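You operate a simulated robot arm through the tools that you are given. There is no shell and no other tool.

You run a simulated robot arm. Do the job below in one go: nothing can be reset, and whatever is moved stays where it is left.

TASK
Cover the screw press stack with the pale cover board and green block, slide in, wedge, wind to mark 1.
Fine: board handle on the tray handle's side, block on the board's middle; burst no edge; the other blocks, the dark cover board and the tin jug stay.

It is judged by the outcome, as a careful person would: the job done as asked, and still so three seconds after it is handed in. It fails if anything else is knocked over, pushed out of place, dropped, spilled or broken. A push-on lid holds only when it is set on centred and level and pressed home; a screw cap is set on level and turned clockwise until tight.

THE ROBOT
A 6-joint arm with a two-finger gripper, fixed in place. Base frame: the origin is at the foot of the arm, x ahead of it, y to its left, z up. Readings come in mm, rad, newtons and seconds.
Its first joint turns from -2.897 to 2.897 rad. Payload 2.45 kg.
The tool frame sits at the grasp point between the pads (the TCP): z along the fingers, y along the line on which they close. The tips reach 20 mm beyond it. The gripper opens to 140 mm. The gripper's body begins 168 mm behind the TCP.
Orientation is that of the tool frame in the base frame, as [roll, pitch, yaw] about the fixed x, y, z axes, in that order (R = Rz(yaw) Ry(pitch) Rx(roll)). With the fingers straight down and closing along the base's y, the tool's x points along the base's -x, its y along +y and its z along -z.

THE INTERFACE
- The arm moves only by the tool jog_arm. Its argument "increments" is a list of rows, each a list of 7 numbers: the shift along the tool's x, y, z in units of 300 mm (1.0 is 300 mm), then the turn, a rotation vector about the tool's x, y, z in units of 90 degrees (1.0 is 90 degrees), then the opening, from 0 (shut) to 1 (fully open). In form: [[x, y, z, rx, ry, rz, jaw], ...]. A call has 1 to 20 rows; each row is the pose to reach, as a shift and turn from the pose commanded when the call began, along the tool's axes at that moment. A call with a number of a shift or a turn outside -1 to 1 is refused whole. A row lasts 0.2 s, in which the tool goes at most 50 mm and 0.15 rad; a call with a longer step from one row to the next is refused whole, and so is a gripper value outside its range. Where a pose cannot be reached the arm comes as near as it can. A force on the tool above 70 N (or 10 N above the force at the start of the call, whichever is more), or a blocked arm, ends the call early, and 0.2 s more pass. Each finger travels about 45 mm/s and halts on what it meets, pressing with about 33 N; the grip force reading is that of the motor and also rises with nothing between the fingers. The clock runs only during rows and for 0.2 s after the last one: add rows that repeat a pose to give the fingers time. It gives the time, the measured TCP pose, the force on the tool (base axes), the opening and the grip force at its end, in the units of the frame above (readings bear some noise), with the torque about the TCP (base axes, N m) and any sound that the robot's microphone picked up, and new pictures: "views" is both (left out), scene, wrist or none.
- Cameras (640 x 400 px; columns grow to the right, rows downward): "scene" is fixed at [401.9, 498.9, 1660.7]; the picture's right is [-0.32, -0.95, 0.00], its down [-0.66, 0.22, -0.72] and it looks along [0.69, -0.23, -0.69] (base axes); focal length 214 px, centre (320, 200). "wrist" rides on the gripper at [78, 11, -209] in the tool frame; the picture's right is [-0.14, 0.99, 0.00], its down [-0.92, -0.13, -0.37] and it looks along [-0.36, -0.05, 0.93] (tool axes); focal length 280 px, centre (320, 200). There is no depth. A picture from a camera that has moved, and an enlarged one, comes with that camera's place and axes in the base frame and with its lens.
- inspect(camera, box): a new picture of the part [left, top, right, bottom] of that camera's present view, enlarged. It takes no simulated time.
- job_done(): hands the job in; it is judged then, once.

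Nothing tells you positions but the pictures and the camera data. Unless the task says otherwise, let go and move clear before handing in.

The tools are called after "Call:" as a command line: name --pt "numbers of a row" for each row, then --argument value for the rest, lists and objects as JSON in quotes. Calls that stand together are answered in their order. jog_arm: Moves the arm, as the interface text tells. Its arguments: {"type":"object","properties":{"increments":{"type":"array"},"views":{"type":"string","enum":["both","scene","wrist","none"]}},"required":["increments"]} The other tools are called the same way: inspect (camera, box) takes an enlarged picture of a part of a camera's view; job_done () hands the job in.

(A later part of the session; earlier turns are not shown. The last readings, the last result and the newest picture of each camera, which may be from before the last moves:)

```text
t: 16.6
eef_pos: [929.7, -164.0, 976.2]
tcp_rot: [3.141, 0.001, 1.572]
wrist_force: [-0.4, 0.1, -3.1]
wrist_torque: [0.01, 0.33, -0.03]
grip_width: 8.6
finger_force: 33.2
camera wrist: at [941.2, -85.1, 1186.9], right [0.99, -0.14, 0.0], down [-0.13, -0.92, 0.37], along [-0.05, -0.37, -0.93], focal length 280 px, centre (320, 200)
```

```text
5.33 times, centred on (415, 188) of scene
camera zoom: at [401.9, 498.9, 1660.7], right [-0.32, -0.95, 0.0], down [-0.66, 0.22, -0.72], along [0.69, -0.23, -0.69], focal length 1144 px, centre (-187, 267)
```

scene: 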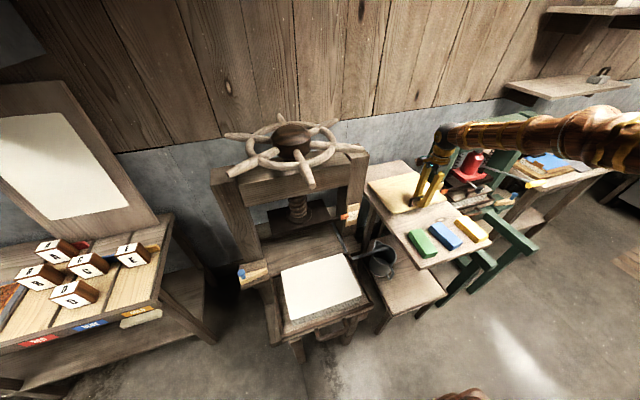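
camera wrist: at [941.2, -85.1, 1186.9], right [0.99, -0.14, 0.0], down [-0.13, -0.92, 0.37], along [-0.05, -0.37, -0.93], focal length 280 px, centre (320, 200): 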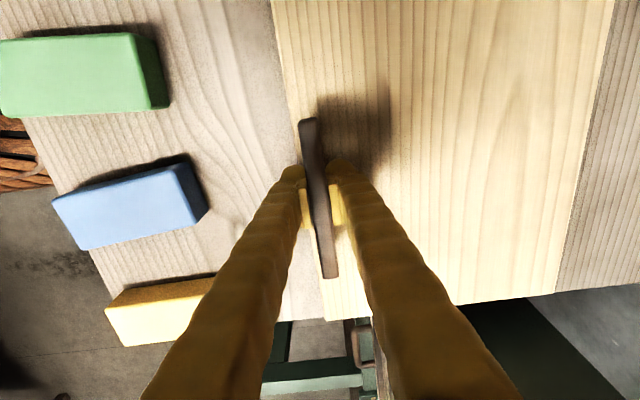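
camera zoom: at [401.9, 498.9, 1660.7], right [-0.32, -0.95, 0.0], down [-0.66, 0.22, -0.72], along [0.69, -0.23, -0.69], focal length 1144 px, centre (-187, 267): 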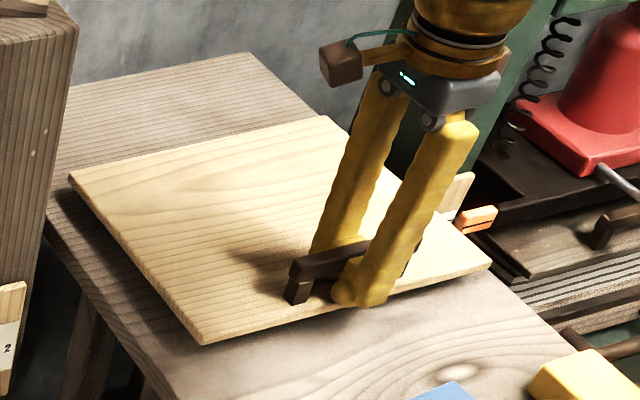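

The board is lifted and level (about 3 N, torque matching its centre). I'll raise it and pull it back clear before crossing over to the stack.

Call:
jog_arm --pt "0 0 -0.04 0 0 0 0" --pt "0 0 -0.1 0 0 0 0" --pt "0 0 -0.18 0 0 0 0" --pt "0 0 -0.26 0 0 0 0" --pt "0 -0.03 -0.33 0 0 0 0" --pt "0 -0.1 -0.37 0 0 0 0" --pt "0 -0.18 -0.39 0 0 0 0" --pt "0 -0.27 -0.4 0 0 0 0" --pt "0 -0.36 -0.4 0 0 0 0" --pt "0 -0.45 -0.4 0 0 0 0" --pt "0 -0.54 -0.4 0 0 0 0" --pt "0 -0.63 -0.4 0 0 0 0" --pt "0 -0.7 -0.4 0 0 0 0" --pt "0 -0.75 -0.4 0 0 0 0" --pt "0 -0.773 -0.4 0 0 0 0"

```text
t: 19.8
eef_pos: [698.1, -164.9, 1096.4]
tcp_rot: [3.141, -0.002, 1.57]
wrist_force: [0.1, -0.7, -3.2]
wrist_torque: [0.01, 0.31, 0.0]
grip_width: 8.6
finger_force: 32.5
camera wrist: at [709.5, -84.7, 1306.7], right [0.99, -0.14, 0.0], down [-0.13, -0.92, 0.37], along [-0.05, -0.36, -0.93], focal length 280 px, centre (320, 200)
```

scene: 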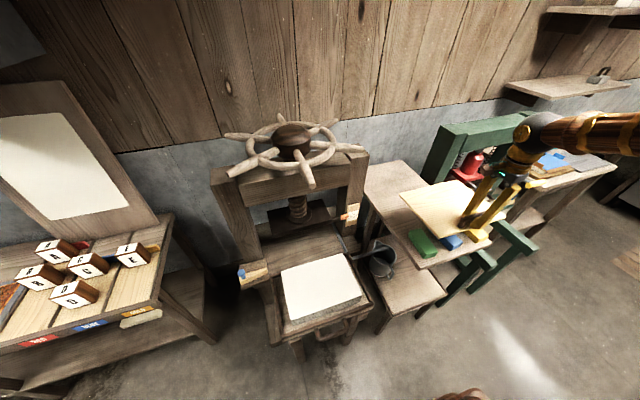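
wrist: 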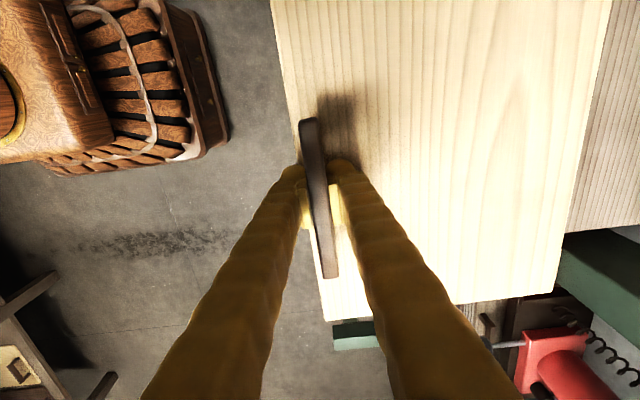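

The board is held level. Now I'm sweeping across in +y toward the stack.

Call:
jog_arm --pt "0.05 0 0 0 0 0 0" --pt "0.13 0 0 0 0 0 0" --pt "0.23 0 0 0 0 0 0" --pt "0.34 0 0 0 0 0 0" --pt "0.46 0 0 0 0 0 0" --pt "0.58 0 0 0 0 0 0" --pt "0.7 0 0 0 0 0 0" --pt "0.81 0 0 0 0 0 0" --pt "0.9 0 0 0 0 0 0" --pt "0.96 0 0 0 0 0 0" --pt "1.0 0 0 0 0 0 0" --views "scene"

```text
t: 22.2
eef_pos: [699.3, 137.0, 1096.7]
tcp_rot: [3.141, 0.0, 1.572]
wrist_force: [0.3, -0.6, -3.4]
wrist_torque: [0.01, 0.31, -0.01]
grip_width: 8.5
finger_force: 33.2
```

scene: 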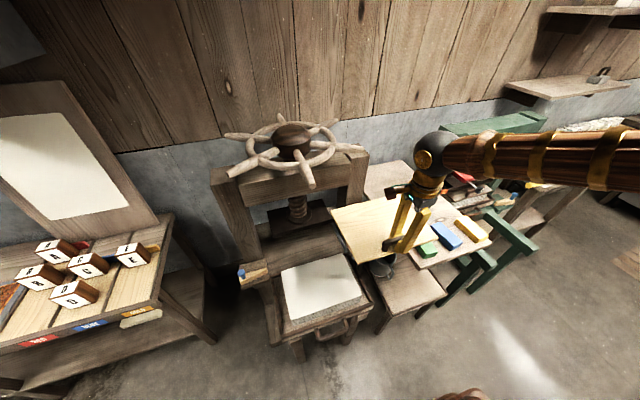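

Call:
jog_arm --pt "0.05 0 0 0 0 0 0" --pt "0.13 0 0 0 0 0 0" --pt "0.23 0 0 0 0 0 0" --pt "0.34 0 0 0 0 0 0" --pt "0.46 0 0 0 0 0 0" --pt "0.57 0 0 0 0 0 0" --pt "0.66 0 0 0 0 0 0" --pt "0.73 0 0 0 0 0 0" --pt "0.767 0 0 0 0 0 0"

Call:
inspect --camera "scene" --box '[250, 200, 410, 360]'

```text
t: 24.2
eef_pos: [697.6, 365.9, 1095.5]
tcp_rot: [-3.14, 0.001, 1.569]
wrist_force: [0.5, 0.6, -3.5]
wrist_torque: [-0.02, 0.35, -0.03]
grip_width: 8.5
finger_force: 33.1
camera wrist: at [709.3, 445.2, 1306.5], right [0.99, -0.14, 0.0], down [-0.13, -0.92, 0.37], along [-0.05, -0.37, -0.93], focal length 280 px, centre (320, 200)
```

scene: 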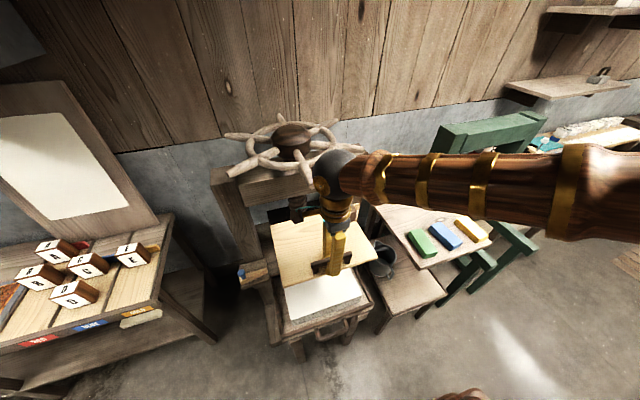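
wrist: 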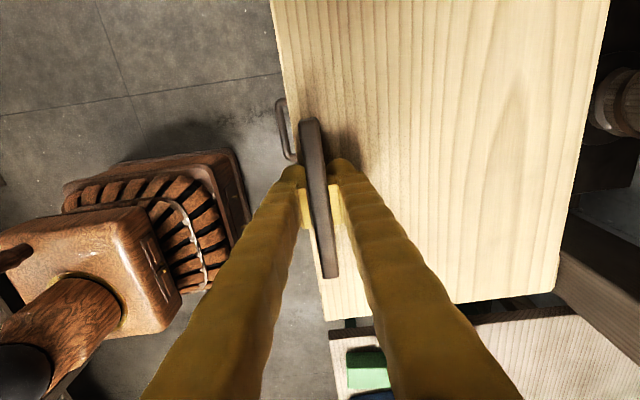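

```text
2.50 times, centred on (330, 280) of scene
camera zoom: at [401.9, 498.9, 1660.7], right [-0.32, -0.95, 0.0], down [-0.66, 0.22, -0.72], along [0.69, -0.23, -0.69], focal length 536 px, centre (295, 0)
```

zoom: 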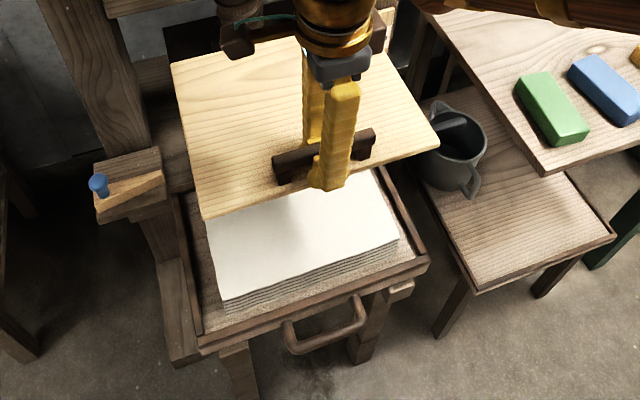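

The board hangs over the stack. I'll lower to about 30–40 mm above it and compare the edges.

Call:
jog_arm --pt "0 0 0.05 0 0 0 0" --pt "0.002 -0.003 0.13 0 0 0 0" --pt "0.004 -0.006 0.22 0 0 0 0" --pt "0.007 -0.012 0.31 0 0 0 0" --pt "0.007 -0.012 0.4 0 0 0 0" --pt "0.007 -0.012 0.49 0 0 0 0" --pt "0.007 -0.012 0.58 0 0 0 0" --pt "0.007 -0.012 0.66 0 0 0 0" --pt "0.007 -0.012 0.73 0 0 0 0" --pt "0.007 -0.012 0.78 0 0 0 0" --pt "0.007 -0.012 0.8 0 0 0 0"

Call:
inspect --camera "scene" --box '[260, 230, 390, 340]'

Call:
inspect --camera "wrist" --box '[240, 0, 640, 330]'

```text
t: 26.6
eef_pos: [693.7, 367.8, 856.9]
tcp_rot: [3.142, 0.001, 1.569]
wrist_force: [0.5, -0.5, -3.1]
wrist_torque: [0.01, 0.32, 0.0]
grip_width: 8.6
finger_force: 33.0
camera wrist: at [706.1, 447.3, 1067.4], right [0.99, -0.14, 0.0], down [-0.13, -0.92, 0.37], along [-0.05, -0.37, -0.93], focal length 280 px, centre (320, 200)
```

scene: 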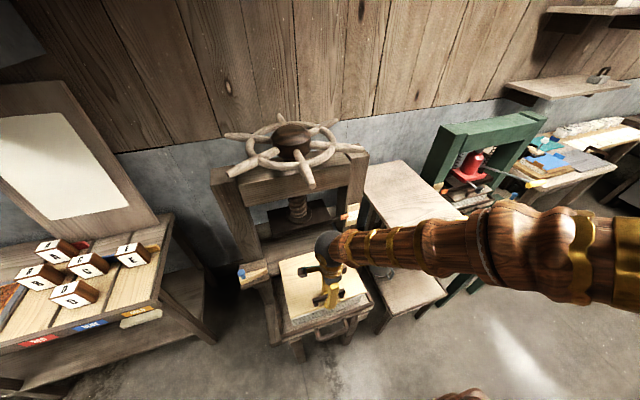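
wrist: 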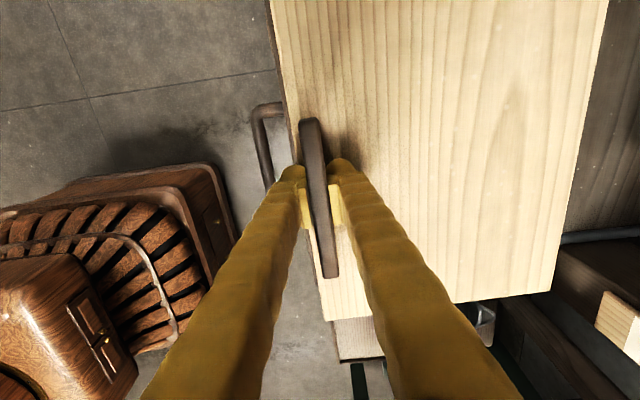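

```text
3.64 times, centred on (325, 285) of scene
camera zoom: at [401.9, 498.9, 1660.7], right [-0.32, -0.95, 0.0], down [-0.66, 0.22, -0.72], along [0.69, -0.23, -0.69], focal length 780 px, centre (302, -109)
```

zoom: 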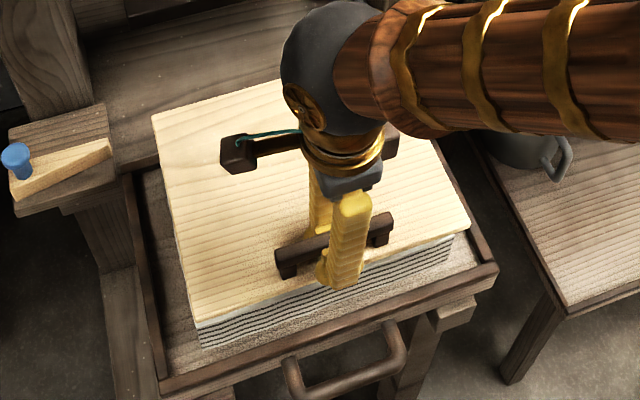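

```text
1.21 times, centred on (440, 165) of wrist
camera zoom: at [706.1, 447.3, 1067.4], right [0.99, -0.14, 0.0], down [-0.13, -0.92, 0.37], along [-0.05, -0.37, -0.93], focal length 340 px, centre (174, 242)
```

zoom: 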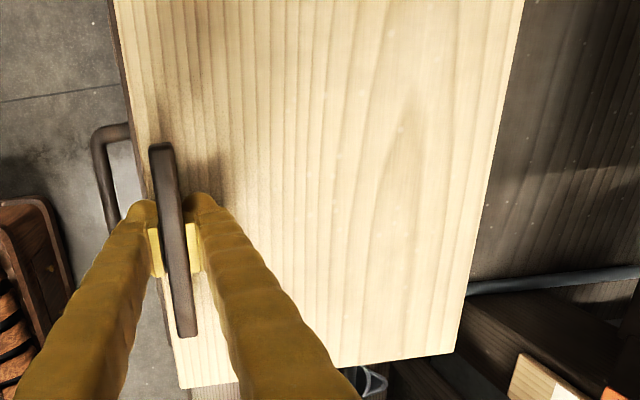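

The board and stack look nearly aligned. I'm lowering in small steps, watching for contact force.

Call:
jog_arm --pt "0 0 0.03 0 0 0 0" --pt "0 0 0.06 0 0 0 0" --pt "0 0 0.08 0 0 0 0" --pt "0 0 0.09 0 0 0 0" --views "none"

Call:
inspect --camera "scene" --box '[260, 230, 390, 340]'

```text
t: 27.6
eef_pos: [695.8, 368.5, 829.9]
tcp_rot: [-3.141, -0.002, 1.57]
wrist_force: [-0.5, -0.2, -2.9]
wrist_torque: [-0.01, 0.3, 0.0]
grip_width: 8.4
finger_force: 32.5
```

```text
3.64 times, centred on (325, 285) of scene
camera zoom: at [401.9, 498.9, 1660.7], right [-0.32, -0.95, 0.0], down [-0.66, 0.22, -0.72], along [0.69, -0.23, -0.69], focal length 780 px, centre (302, -109)
```

zoom: 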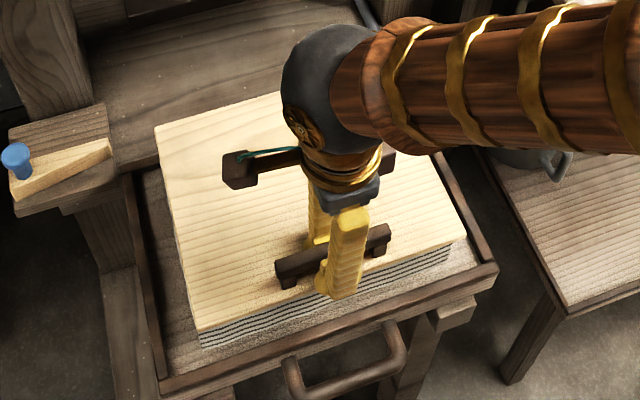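

Call:
jog_arm --pt "0 0 0.012 0 0 0 0" --pt "0 0 0.023 0 0 0 0" --pt "0 0 0.023 0 0 0 0" --views "none"

```text
t: 28.4
eef_pos: [695.4, 368.6, 822.4]
tcp_rot: [3.14, -0.001, 1.571]
wrist_force: [0.6, 0.9, -3.5]
wrist_torque: [0.01, 0.31, 0.0]
grip_width: 8.7
finger_force: 33.2
```

Call:
jog_arm --pt "0 0 0.01 0 0 0 0" --pt "0 0 0.02 0 0 0 0" --pt "0 0 0.02 0 0 0 0" --views "none"

Call:
inspect --camera "scene" --box '[285, 285, 365, 335]'

```text
t: 29.2
eef_pos: [695.1, 367.8, 815.8]
tcp_rot: [3.141, 0.001, 1.57]
wrist_force: [0.4, -0.1, -2.0]
wrist_torque: [0.04, 0.04, 0.04]
grip_width: 8.8
finger_force: 32.8
```

```text
8.00 times, centred on (325, 310) of scene
camera zoom: at [401.9, 498.9, 1660.7], right [-0.32, -0.95, 0.0], down [-0.66, 0.22, -0.72], along [0.69, -0.23, -0.69], focal length 1716 px, centre (280, -680)
```

zoom: 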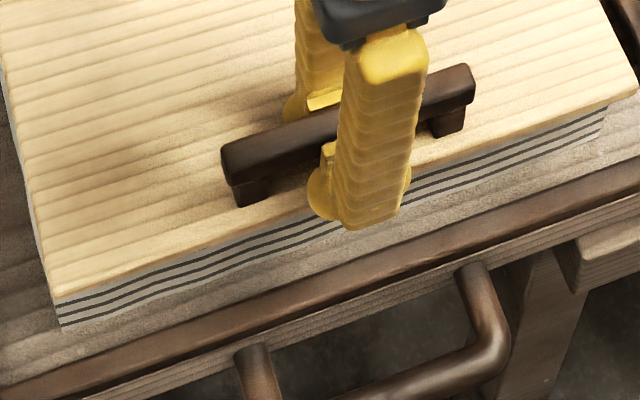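

First light contact (board's underside around z 785). The left stack edge seems to peek out slightly, so I'm checking the alignment up close.

Call:
inspect --camera "scene" --box '[275, 255, 305, 330]'

Call:
inspect --camera "scene" --box '[335, 250, 375, 310]'

Call:
inspect --camera "wrist" --box '[260, 0, 420, 120]'

Call:
inspect --camera "wrist" --box '[440, 200, 640, 340]'

Call:
inspect --camera "wrist" --box '[290, 240, 390, 360]'

```text
5.33 times, centred on (290, 292) of scene
camera zoom: at [401.9, 498.9, 1660.7], right [-0.32, -0.95, 0.0], down [-0.66, 0.22, -0.72], along [0.69, -0.23, -0.69], focal length 1144 px, centre (480, -293)
```

zoom: 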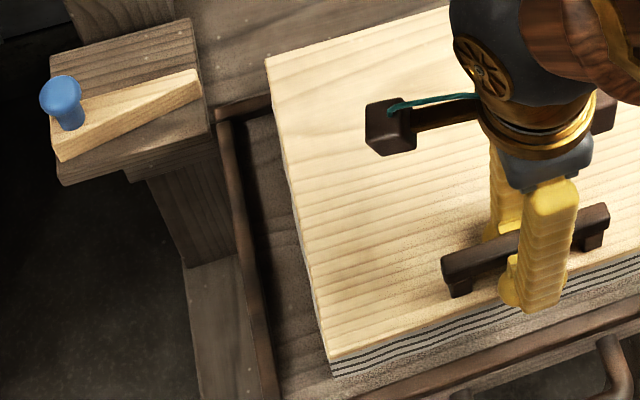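

```text
6.67 times, centred on (355, 280) of scene
camera zoom: at [401.9, 498.9, 1660.7], right [-0.32, -0.95, 0.0], down [-0.66, 0.22, -0.72], along [0.69, -0.23, -0.69], focal length 1430 px, centre (87, -333)
```

zoom: 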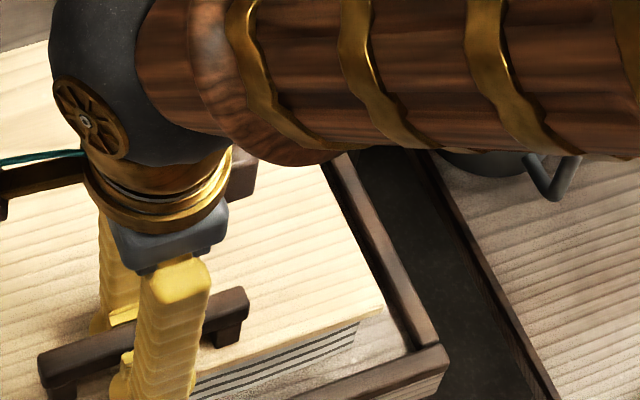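

```text
3.33 times, centred on (340, 60) of wrist
camera zoom: at [706.4, 447.4, 1026.6], right [0.99, -0.14, 0.0], down [-0.13, -0.92, 0.37], along [-0.05, -0.37, -0.93], focal length 935 px, centre (253, 667)
```

zoom: 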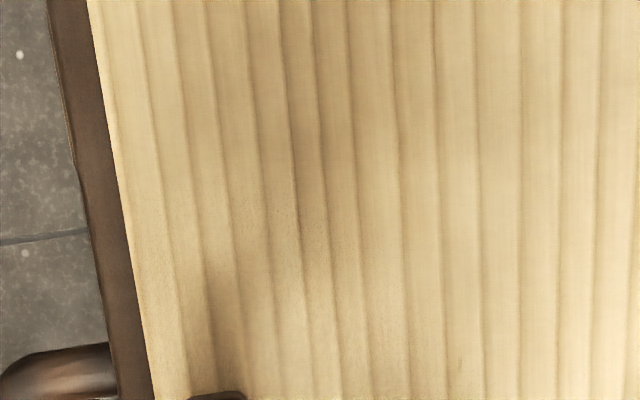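

```text
2.86 times, centred on (540, 270) of wrist
camera zoom: at [706.4, 447.4, 1026.6], right [0.99, -0.14, 0.0], down [-0.13, -0.92, 0.37], along [-0.05, -0.37, -0.93], focal length 801 px, centre (-309, 0)
```

zoom: 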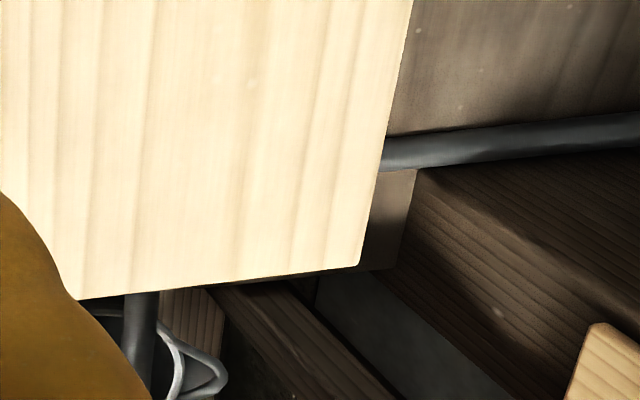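

```text
3.33 times, centred on (340, 300) of wrist
camera zoom: at [706.4, 447.4, 1026.6], right [0.99, -0.14, 0.0], down [-0.13, -0.92, 0.37], along [-0.05, -0.37, -0.93], focal length 935 px, centre (253, -133)
```

zoom: 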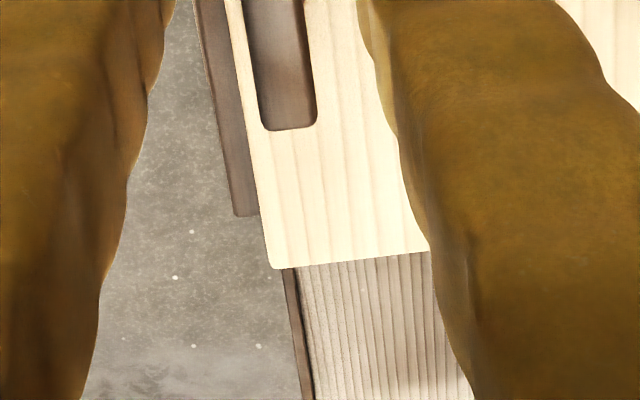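

The board needs roughly 2.6 mm in +y and 3 mm in -x to be centred. I'll lift slightly, correct, and lower again.

Call:
jog_arm --pt "0 0 -0.02 0 0 0 0" --pt "0 0 -0.04 0 0 0 0" --pt "0.0087 -0.01 -0.04 0 0 0 0" --pt "0.0087 -0.01 -0.02 0 0 0 0" --pt "0.0087 -0.01 0.0 0 0 0 0" --pt "0.0087 -0.01 0.0 0 0 0 0" --views "none"

Call:
inspect --camera "scene" --box '[285, 285, 365, 335]'

Call:
inspect --camera "scene" --box '[275, 255, 305, 330]'

```text
t: 30.6
eef_pos: [692.4, 370.8, 816.5]
tcp_rot: [-3.14, 0.001, 1.572]
wrist_force: [-0.3, 0.7, -2.0]
wrist_torque: [-0.04, 0.11, 0.05]
grip_width: 8.4
finger_force: 33.0
```

```text
8.00 times, centred on (325, 310) of scene
camera zoom: at [401.9, 498.9, 1660.7], right [-0.32, -0.95, 0.0], down [-0.66, 0.22, -0.72], along [0.69, -0.23, -0.69], focal length 1716 px, centre (280, -680)
```

zoom: 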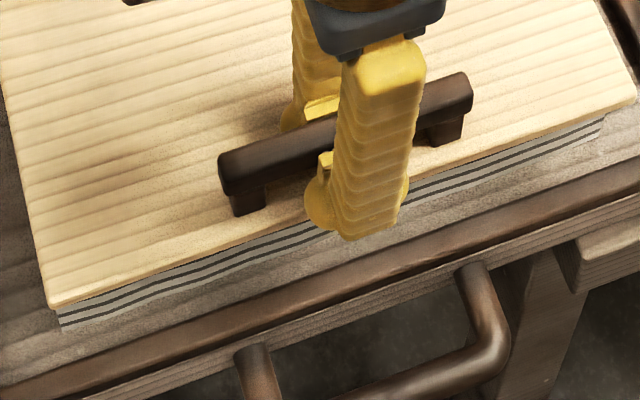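

```text
5.33 times, centred on (290, 292) of scene
camera zoom: at [401.9, 498.9, 1660.7], right [-0.32, -0.95, 0.0], down [-0.66, 0.22, -0.72], along [0.69, -0.23, -0.69], focal length 1144 px, centre (480, -293)
```

zoom: 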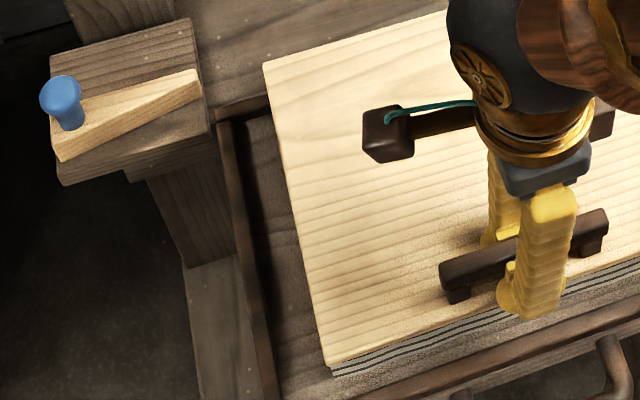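

Now the left strip is gone and the board covers the stack. I'll press down very lightly to settle it, then open the fingers.

Call:
jog_arm --pt "0 0 0.004 0 0 0 0" --pt "0 0 0.007 0 0 0 0" --pt "0 0 0.007 0 0 0 0" --views "none"

```text
t: 31.4
eef_pos: [691.8, 370.7, 815.2]
tcp_rot: [3.141, 0.0, 1.569]
wrist_force: [0.6, -1.1, -1.7]
wrist_torque: [0.01, 0.02, -0.05]
grip_width: 8.7
finger_force: 33.2
```

Call:
jog_arm --pt "0 0 0.004 0 0 0 0" --pt "0 0 0.006 0 0 0 0" --pt "0 0 0.006 0 0 0 0" --views "none"

```text
t: 32.2
eef_pos: [692.5, 370.4, 813.6]
tcp_rot: [-3.14, 0.002, 1.571]
wrist_force: [0.6, 1.8, -1.8]
wrist_torque: [0.0, -0.01, 0.04]
grip_width: 8.6
finger_force: 33.4
```

Call:
jog_arm --pt "0 0 0.004 0 0 0 0" --pt "0 0 0.008 0 0 0 0" --pt "0 0 0.008 0 0 0 0" --views "none"

Call:
inspect --camera "scene" --box '[285, 285, 365, 335]'

```text
t: 33.0
eef_pos: [691.9, 371.3, 811.3]
tcp_rot: [3.141, 0.0, 1.57]
wrist_force: [-3.1, -1.2, 10.3]
wrist_torque: [0.04, 0.0, 0.03]
grip_width: 8.4
finger_force: 32.7
```

```text
8.00 times, centred on (325, 310) of scene
camera zoom: at [401.9, 498.9, 1660.7], right [-0.32, -0.95, 0.0], down [-0.66, 0.22, -0.72], along [0.69, -0.23, -0.69], focal length 1716 px, centre (280, -680)
```

zoom: 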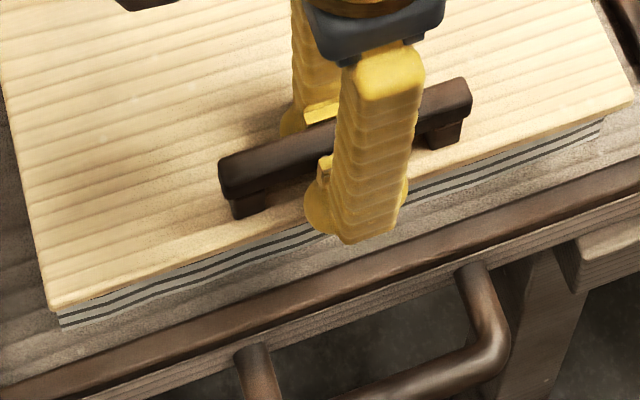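

The board is seated. I'm easing off the force and opening the fingers.

Call:
jog_arm --pt "0 0 -0.003 0 0 0 0" --pt "0 0 -0.003 0 0 0 0.15" --pt "0 0 -0.003 0 0 0 0.25" --pt "0 0 -0.003 0 0 0 0.25" --views "none"

```text
t: 34.0
eef_pos: [691.9, 370.9, 810.6]
tcp_rot: [3.141, 0.0, 1.57]
wrist_force: [-2.9, 0.7, 6.0]
wrist_torque: [0.01, -0.13, 0.01]
grip_width: 33.1
finger_force: 0.1
```

Call:
jog_arm --pt "0 0 -0.01 0 0 0 0.25" --pt "0 0 -0.05 0 0 0 0.25" --pt "0 0 -0.12 0 0 0 0.25" --pt "0 0 -0.24 0 0 0 0.25" --pt "0 0 -0.38 0 0 0 0.4" --pt "0 0 -0.53 0 0 0 0.6" --pt "0 0 -0.68 0 0 0 0.8" --pt "0 0 -0.8 0 0 0 1"

Call:
inspect --camera "scene" --box '[260, 230, 390, 340]'

Call:
inspect --camera "wrist" --box '[160, 0, 640, 330]'

```text
t: 35.8
eef_pos: [692.3, 369.8, 1051.2]
tcp_rot: [-3.141, 0.0, 1.569]
wrist_force: [0.7, 0.2, -0.6]
wrist_torque: [0.0, 0.01, -0.03]
grip_width: 119.5
finger_force: 0.0
camera wrist: at [703.5, 448.7, 1261.6], right [0.99, -0.14, 0.0], down [-0.13, -0.92, 0.37], along [-0.05, -0.37, -0.93], focal length 280 px, centre (320, 200)
```

scene: 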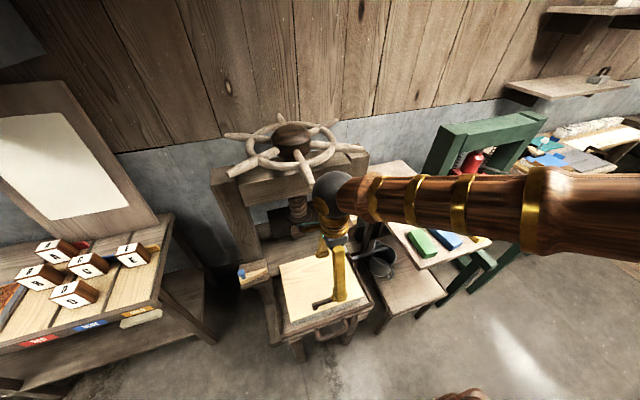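
wrist: 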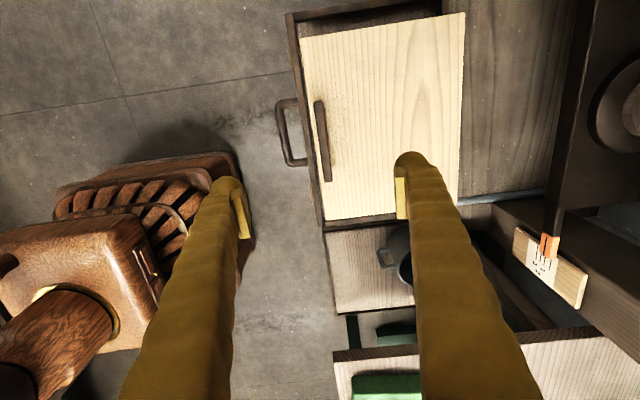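

```text
3.64 times, centred on (325, 285) of scene
camera zoom: at [401.9, 498.9, 1660.7], right [-0.32, -0.95, 0.0], down [-0.66, 0.22, -0.72], along [0.69, -0.23, -0.69], focal length 780 px, centre (302, -109)
```

zoom: 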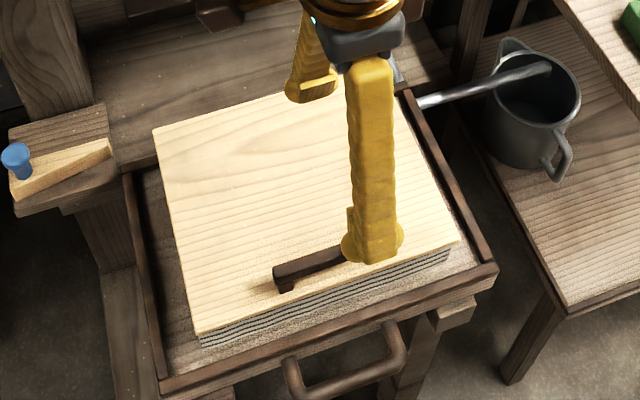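

```text
1.21 times, centred on (400, 165) of wrist
camera zoom: at [703.5, 448.7, 1261.6], right [0.99, -0.14, 0.0], down [-0.13, -0.92, 0.37], along [-0.05, -0.37, -0.93], focal length 340 px, centre (223, 242)
```

zoom: 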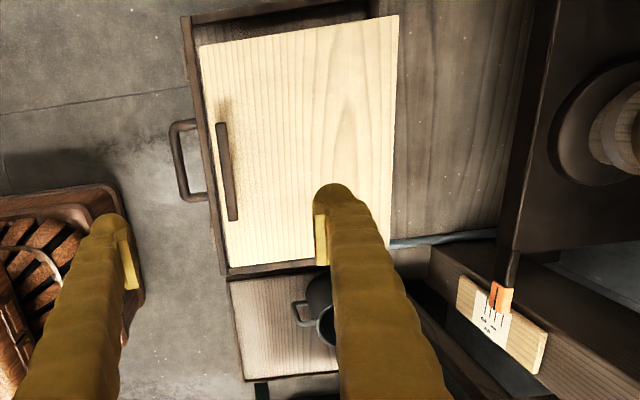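

The board sits squarely on the stack with its handle on the tray-handle side. Next is the green block: I'm moving back to the side table and turning the gripper to close across its width.

Call:
jog_arm --pt "-0.08 0.0 -0.02 0 0 -0.078 1" --pt "-0.163 0.0 -0.04 0 0 -0.156 1" --pt "-0.247 0.0 -0.06 0 0 -0.235 1" --pt "-0.33 0.02 -0.08 0 0 -0.313 1" --pt "-0.413 0.04 -0.1 0 0 -0.391 1" --pt "-0.497 0.06 -0.11 0 0 -0.47 1" --pt "-0.58 0.08 -0.12 0 0 -0.548 1" --pt "-0.663 0.1 -0.13 0 0 -0.626 1" --pt "-0.747 0.12 -0.13 0 0 -0.704 1" --pt "-0.83 0.14 -0.13 0 0 -0.783 1" --pt "-0.915 0.16 -0.13 0 0 -0.861 1" --pt "-1.0 0.18 -0.13 0 0 -0.939 1" --views "none"

```text
t: 38.4
eef_pos: [745.7, 70.4, 1089.5]
tcp_rot: [-3.139, 0.0, 3.047]
wrist_force: [0.0, 0.4, -0.2]
wrist_torque: [-0.01, 0.0, 0.03]
grip_width: 140.0
finger_force: 0.1
```

Call:
jog_arm --pt "-0.012 -0.1 0 0 0 0 1" --pt "-0.024 -0.2 0 0 0 0 1" --pt "-0.036 -0.3 0 0 0 0 1" --pt "-0.048 -0.397 0 0 0 0 1"

Call:
inspect --camera "wrist" --box '[200, 100, 440, 300]'

Call:
inspect --camera "scene" --box '[390, 200, 500, 280]'

```text
t: 39.4
eef_pos: [748.5, -49.5, 1091.1]
tcp_rot: [3.141, 0.001, 3.048]
wrist_force: [-0.3, 0.0, -0.2]
wrist_torque: [0.02, -0.01, 0.0]
grip_width: 139.9
finger_force: 0.0
camera wrist: at [672.2, -30.2, 1300.4], right [0.23, 0.97, 0.0], down [0.9, -0.22, 0.37], along [0.36, -0.09, -0.93], focal length 280 px, centre (320, 200)
```

scene: 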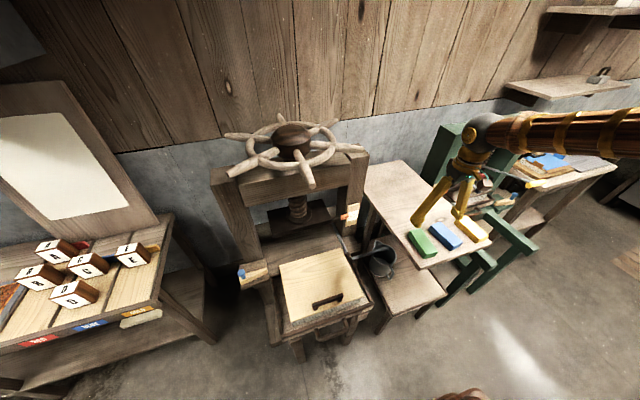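
wrist: 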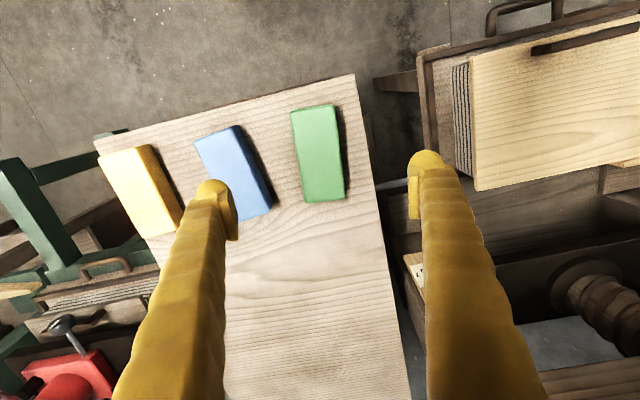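

```text
2.00 times, centred on (320, 200) of wrist
camera zoom: at [672.2, -30.2, 1300.4], right [0.23, 0.97, 0.0], down [0.9, -0.22, 0.37], along [0.36, -0.09, -0.93], focal length 561 px, centre (320, 200)
```

zoom: 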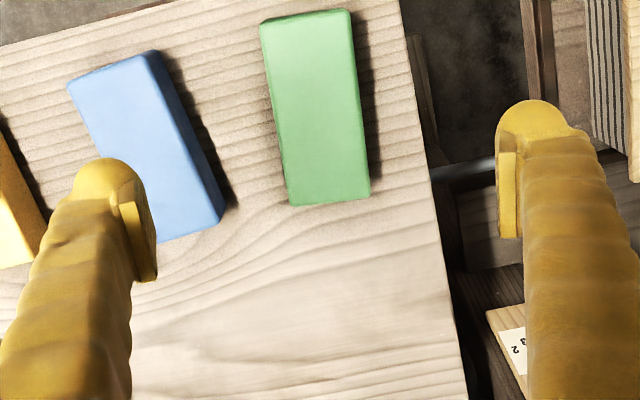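

```text
5.00 times, centred on (445, 240) of scene
camera zoom: at [401.9, 498.9, 1660.7], right [-0.32, -0.95, 0.0], down [-0.66, 0.22, -0.72], along [0.69, -0.23, -0.69], focal length 1072 px, centre (-305, 0)
```

zoom: 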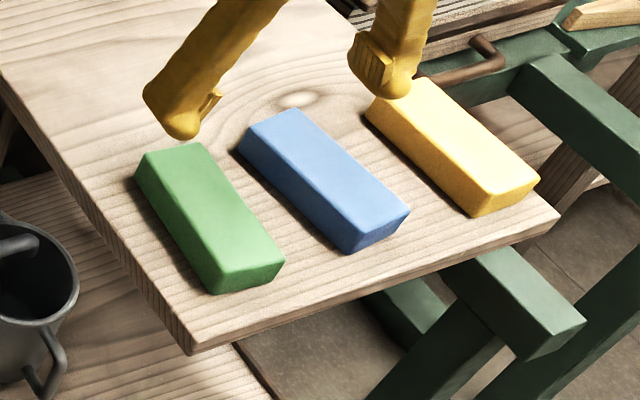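

The block's top is about 120 × 52 mm, centred at about (749.5, -49.5) and turned about -5.4°. The gripper is already aligned, so I'm narrowing the jaws and descending around it.

Call:
jog_arm --pt "0 0 0.05 0 0 0 0.57" --pt "0 0 0.12 0 0 0 0.57" --pt "0 0 0.2 0 0 0 0.57" --pt "0 0 0.28 0 0 0 0.57" --pt "0 0 0.36 0 0 0 0.57" --pt "0 0 0.42 0 0 0 0.57" --pt "0 0 0.455 0 0 0 0.57" --pt "0 0 0.465 0 0 0 0.57"

Call:
inspect --camera "wrist" --box '[220, 80, 420, 280]'

Call:
inspect --camera "scene" --box '[390, 200, 500, 280]'

```text
t: 41.2
eef_pos: [749.0, -49.1, 951.2]
tcp_rot: [-3.141, 0.0, 3.046]
wrist_force: [0.1, 0.0, 0.4]
wrist_torque: [0.02, -0.01, 0.04]
grip_width: 79.6
finger_force: 0.1
camera wrist: at [671.9, -29.6, 1160.7], right [0.23, 0.97, 0.0], down [0.9, -0.22, 0.37], along [0.36, -0.09, -0.93], focal length 280 px, centre (320, 200)
```

scene: 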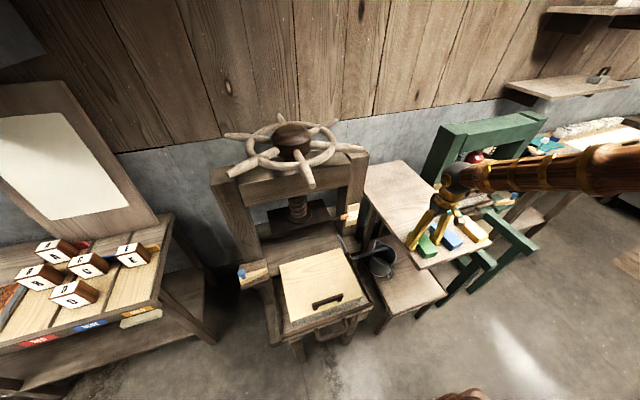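
wrist: 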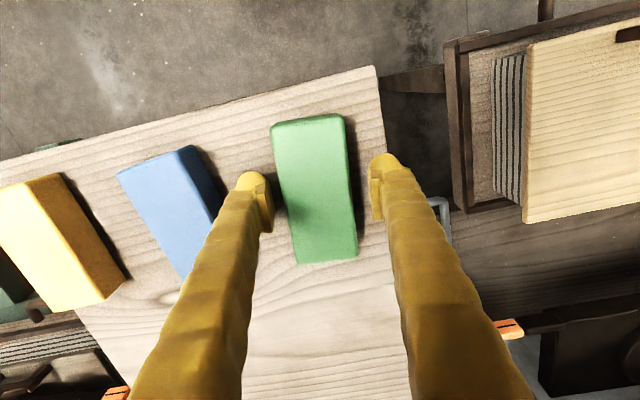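

```text
2.00 times, centred on (320, 180) of wrist
camera zoom: at [671.9, -29.6, 1160.7], right [0.23, 0.97, 0.0], down [0.9, -0.22, 0.37], along [0.36, -0.09, -0.93], focal length 561 px, centre (320, 240)
```

zoom: 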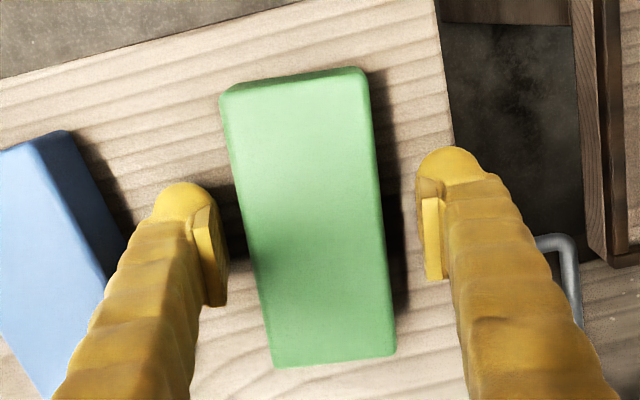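

```text
5.00 times, centred on (445, 240) of scene
camera zoom: at [401.9, 498.9, 1660.7], right [-0.32, -0.95, 0.0], down [-0.66, 0.22, -0.72], along [0.69, -0.23, -0.69], focal length 1072 px, centre (-305, 0)
```

zoom: 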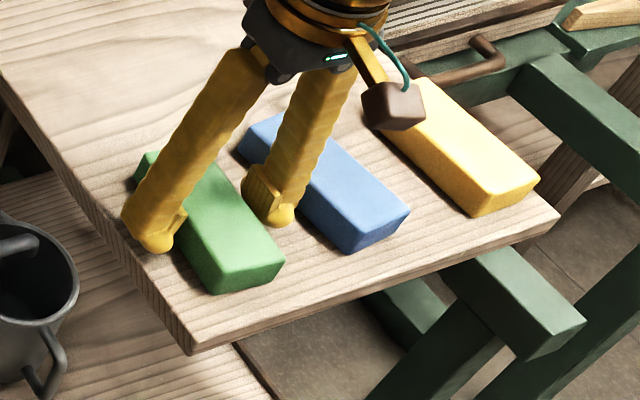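

The fingers straddle the block clear of the blue one. I'm closing the grip.

Call:
jog_arm --pt "0 0 0 0 0 0 0.45" --pt "0 0 0 0 0 0 0.35" --pt "0 0 0 0 0 0 0.2" --pt "0 0 0 0 0 0 0.0" --pt "0 0 0 0 0 0 0.0" --views "none"

```text
t: 42.4
eef_pos: [748.8, -48.2, 950.0]
tcp_rot: [3.141, 0.001, 3.046]
wrist_force: [0.4, 0.0, 0.3]
wrist_torque: [0.02, -0.02, -0.02]
grip_width: 53.8
finger_force: 33.4
```

Call:
jog_arm --pt "0 0 -0.02 0 0 0 0" --pt "0 0 -0.06 0 0 0 0" --pt "0 0 -0.12 0 0 0 0" --pt "0 0 -0.2 0 0 0 0" --pt "0 0 -0.3 0 0 0 0" --pt "0 0 -0.4 0 0 0 0" --pt "0 0 -0.45 0 0 0 0"

Call:
inspect --camera "wrist" --box '[220, 80, 420, 280]'

Call:
inspect --camera "scene" --box '[380, 150, 500, 270]'

```text
t: 44.0
eef_pos: [748.8, -48.8, 1085.2]
tcp_rot: [-3.141, 0.0, 3.046]
wrist_force: [0.1, -0.6, -1.1]
wrist_torque: [0.0, 0.01, -0.01]
grip_width: 53.6
finger_force: 33.1
camera wrist: at [672.0, -29.7, 1295.5], right [0.23, 0.97, 0.0], down [0.9, -0.22, 0.37], along [0.36, -0.09, -0.93], focal length 280 px, centre (320, 200)
```

scene: 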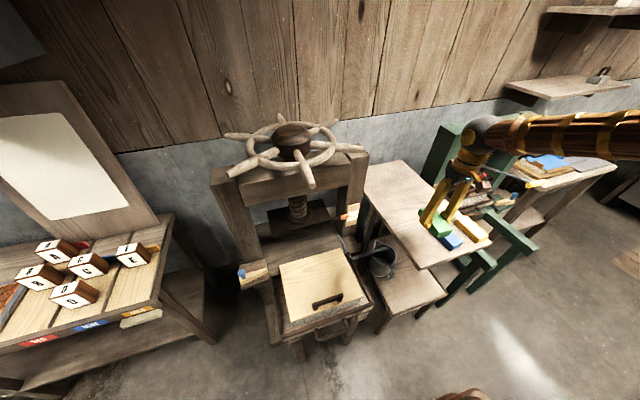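
wrist: 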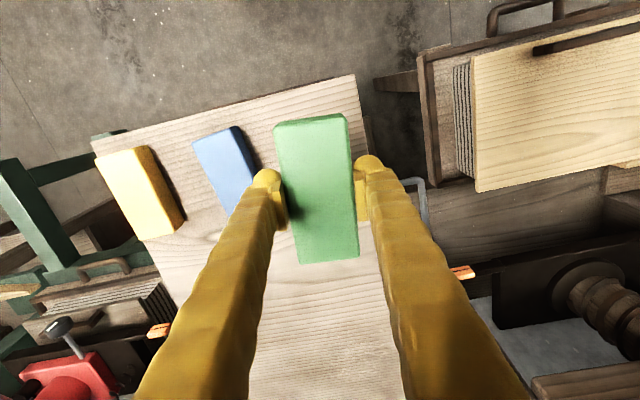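

```text
2.00 times, centred on (320, 180) of wrist
camera zoom: at [672.0, -29.7, 1295.5], right [0.23, 0.97, 0.0], down [0.9, -0.22, 0.37], along [0.36, -0.09, -0.93], focal length 561 px, centre (320, 240)
```

zoom: 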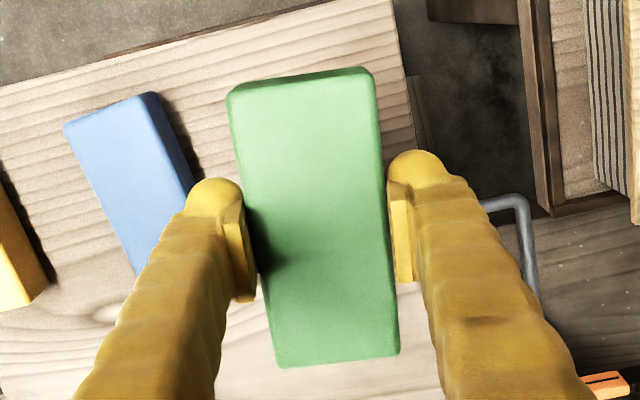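

```text
3.33 times, centred on (440, 210) of scene
camera zoom: at [401.9, 498.9, 1660.7], right [-0.32, -0.95, 0.0], down [-0.66, 0.22, -0.72], along [0.69, -0.23, -0.69], focal length 715 px, centre (-80, 167)
```

zoom: 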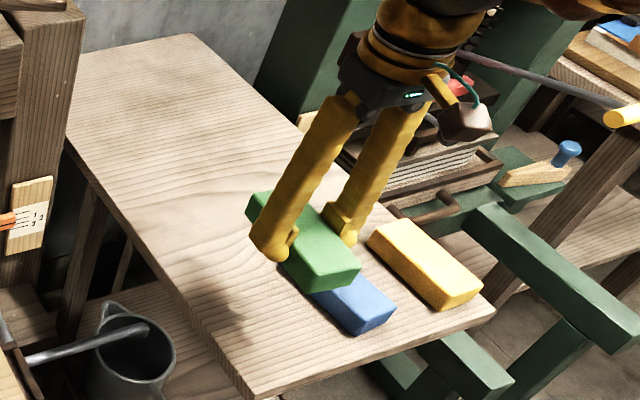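

The block is held firmly (53.7 mm, about 1 N). I'm carrying it over toward the board while squaring it up.

Call:
jog_arm --pt "0.008 0.05 0 0 0 -0.005 0" --pt "0.022 0.14 0 0 0 -0.01 0" --pt "0.038 0.24 0 0 0 -0.02 0" --pt "0.056 0.35 0 0 0 -0.03 0" --pt "0.075 0.47 0 0 0 -0.04 0" --pt "0.094 0.59 0 0 0 -0.05 0" --pt "0.113 0.71 0 0 0 -0.06 0" --pt "0.132 0.83 0 0 0 -0.0602 0" --pt "0.147 0.92 0 0 0 -0.0602 0" --pt "0.158 0.99 0 0 0 -0.0602 0" --views "none"

```text
t: 46.2
eef_pos: [730.6, 250.9, 1085.8]
tcp_rot: [-3.141, -0.001, 3.14]
wrist_force: [-0.3, 0.3, -1.6]
wrist_torque: [0.02, 0.02, -0.01]
grip_width: 53.6
finger_force: 32.4
```

Call:
jog_arm --pt "0 0.05 0.02 0 0 0 0" --pt "0 0.14 0.08 0 0 0 0" --pt "0 0.24 0.16 0 0 0 0" --pt "0 0.32 0.26 0 0 0 0" --pt "0 0.375 0.38 0 0 0 0" --pt "0 0.395 0.5 0 0 0 0" --pt "0 0.395 0.6 0 0 0 0" --pt "0 0.395 0.68 0 0 0 0" --pt "0 0.395 0.73 0 0 0 0" --pt "0 0.395 0.75 0 0 0 0"

Call:
inspect --camera "wrist" --box '[120, 0, 560, 330]'

```text
t: 48.4
eef_pos: [731.1, 370.2, 862.9]
tcp_rot: [3.14, 0.001, 3.141]
wrist_force: [0.5, 0.5, 24.7]
wrist_torque: [0.0, 0.67, 0.01]
grip_width: 54.0
finger_force: 32.9
camera wrist: at [653.1, 382.4, 1072.1], right [0.14, 0.99, 0.0], down [0.92, -0.13, 0.37], along [0.37, -0.05, -0.93], focal length 280 px, centre (320, 200)
```

scene: 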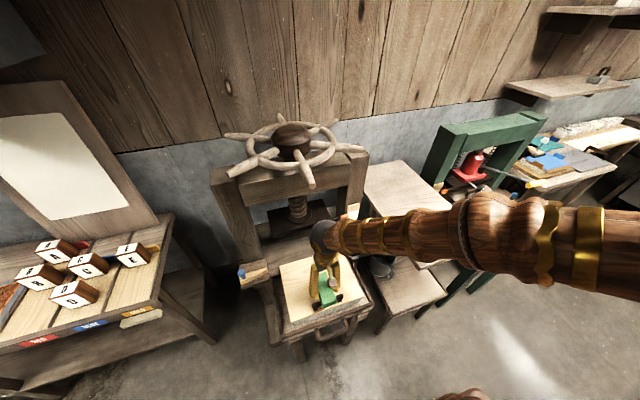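
wrist: 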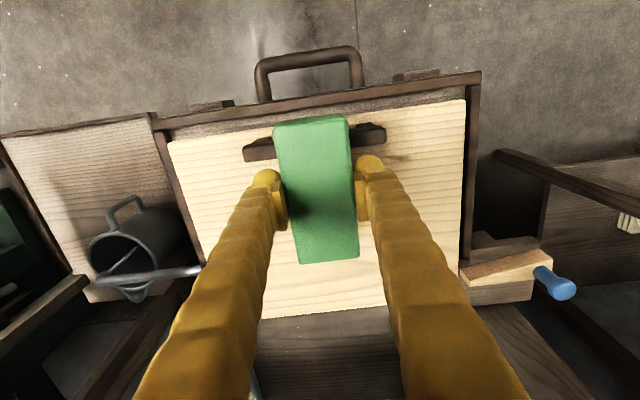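

```text
1.21 times, centred on (340, 165) of wrist
camera zoom: at [653.1, 382.4, 1072.1], right [0.14, 0.99, 0.0], down [0.92, -0.13, 0.37], along [0.37, -0.05, -0.93], focal length 340 px, centre (296, 242)
```

zoom: 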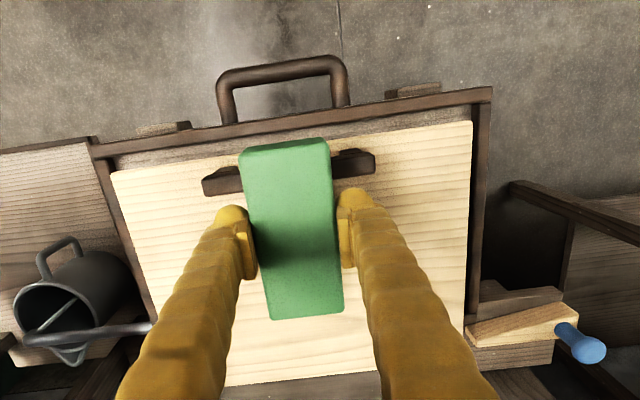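

The block's overhanging end touched the board's handle bar at about 25 N. I'm lifting straight up at once, and will go past the handle before lowering.

Call:
jog_arm --pt "0 0 -0.02 0 0 0 0" --pt "0 0 -0.05 0 0 0 0" --pt "0 0 -0.06 0 0 0 0"

Call:
inspect --camera "scene" --box '[260, 230, 390, 340]'

Call:
inspect --camera "wrist" --box '[120, 0, 560, 330]'

```text
t: 49.2
eef_pos: [731.0, 370.3, 877.5]
tcp_rot: [-3.141, -0.002, 3.14]
wrist_force: [0.3, 0.4, -1.7]
wrist_torque: [0.0, 0.04, 0.0]
grip_width: 53.8
finger_force: 33.1
camera wrist: at [652.8, 381.7, 1088.8], right [0.14, 0.99, 0.0], down [0.92, -0.13, 0.37], along [0.36, -0.05, -0.93], focal length 280 px, centre (320, 200)
```

scene: 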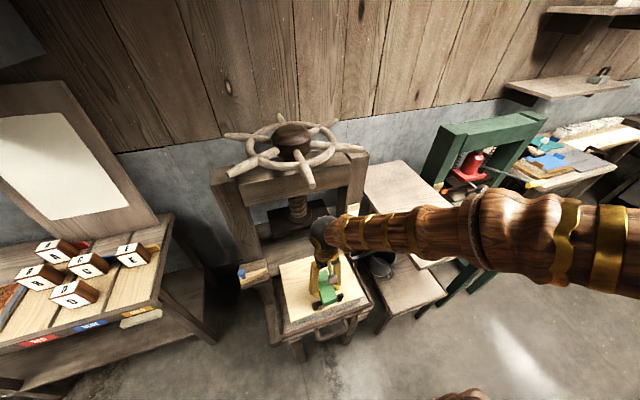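
wrist: 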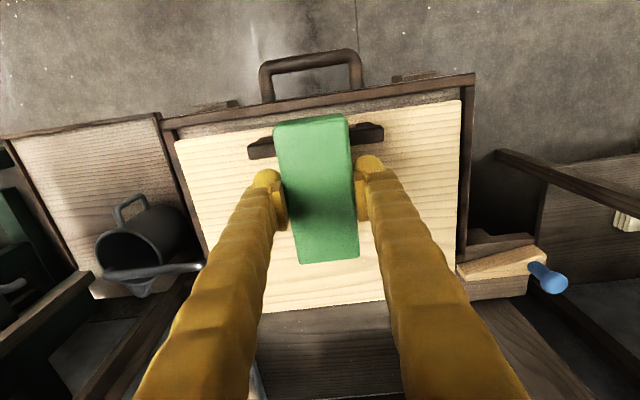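

```text
3.64 times, centred on (325, 285) of scene
camera zoom: at [401.9, 498.9, 1660.7], right [-0.32, -0.95, 0.0], down [-0.66, 0.22, -0.72], along [0.69, -0.23, -0.69], focal length 780 px, centre (302, -109)
```

zoom: 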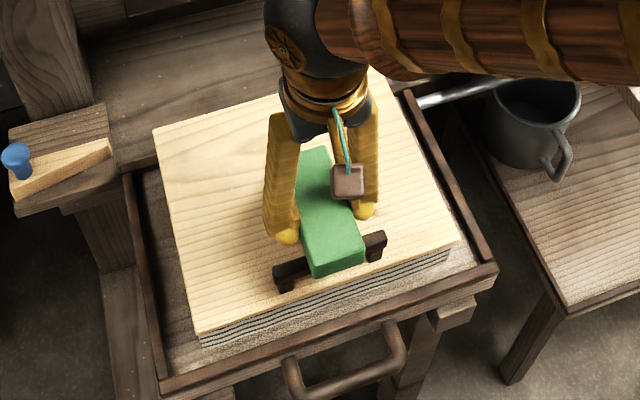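

```text
1.21 times, centred on (340, 165) of wrist
camera zoom: at [652.8, 381.7, 1088.8], right [0.14, 0.99, 0.0], down [0.92, -0.13, 0.37], along [0.36, -0.05, -0.93], focal length 340 px, centre (296, 242)
```

zoom: 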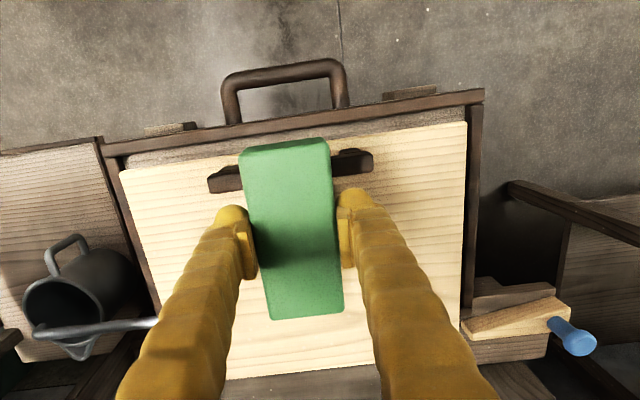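

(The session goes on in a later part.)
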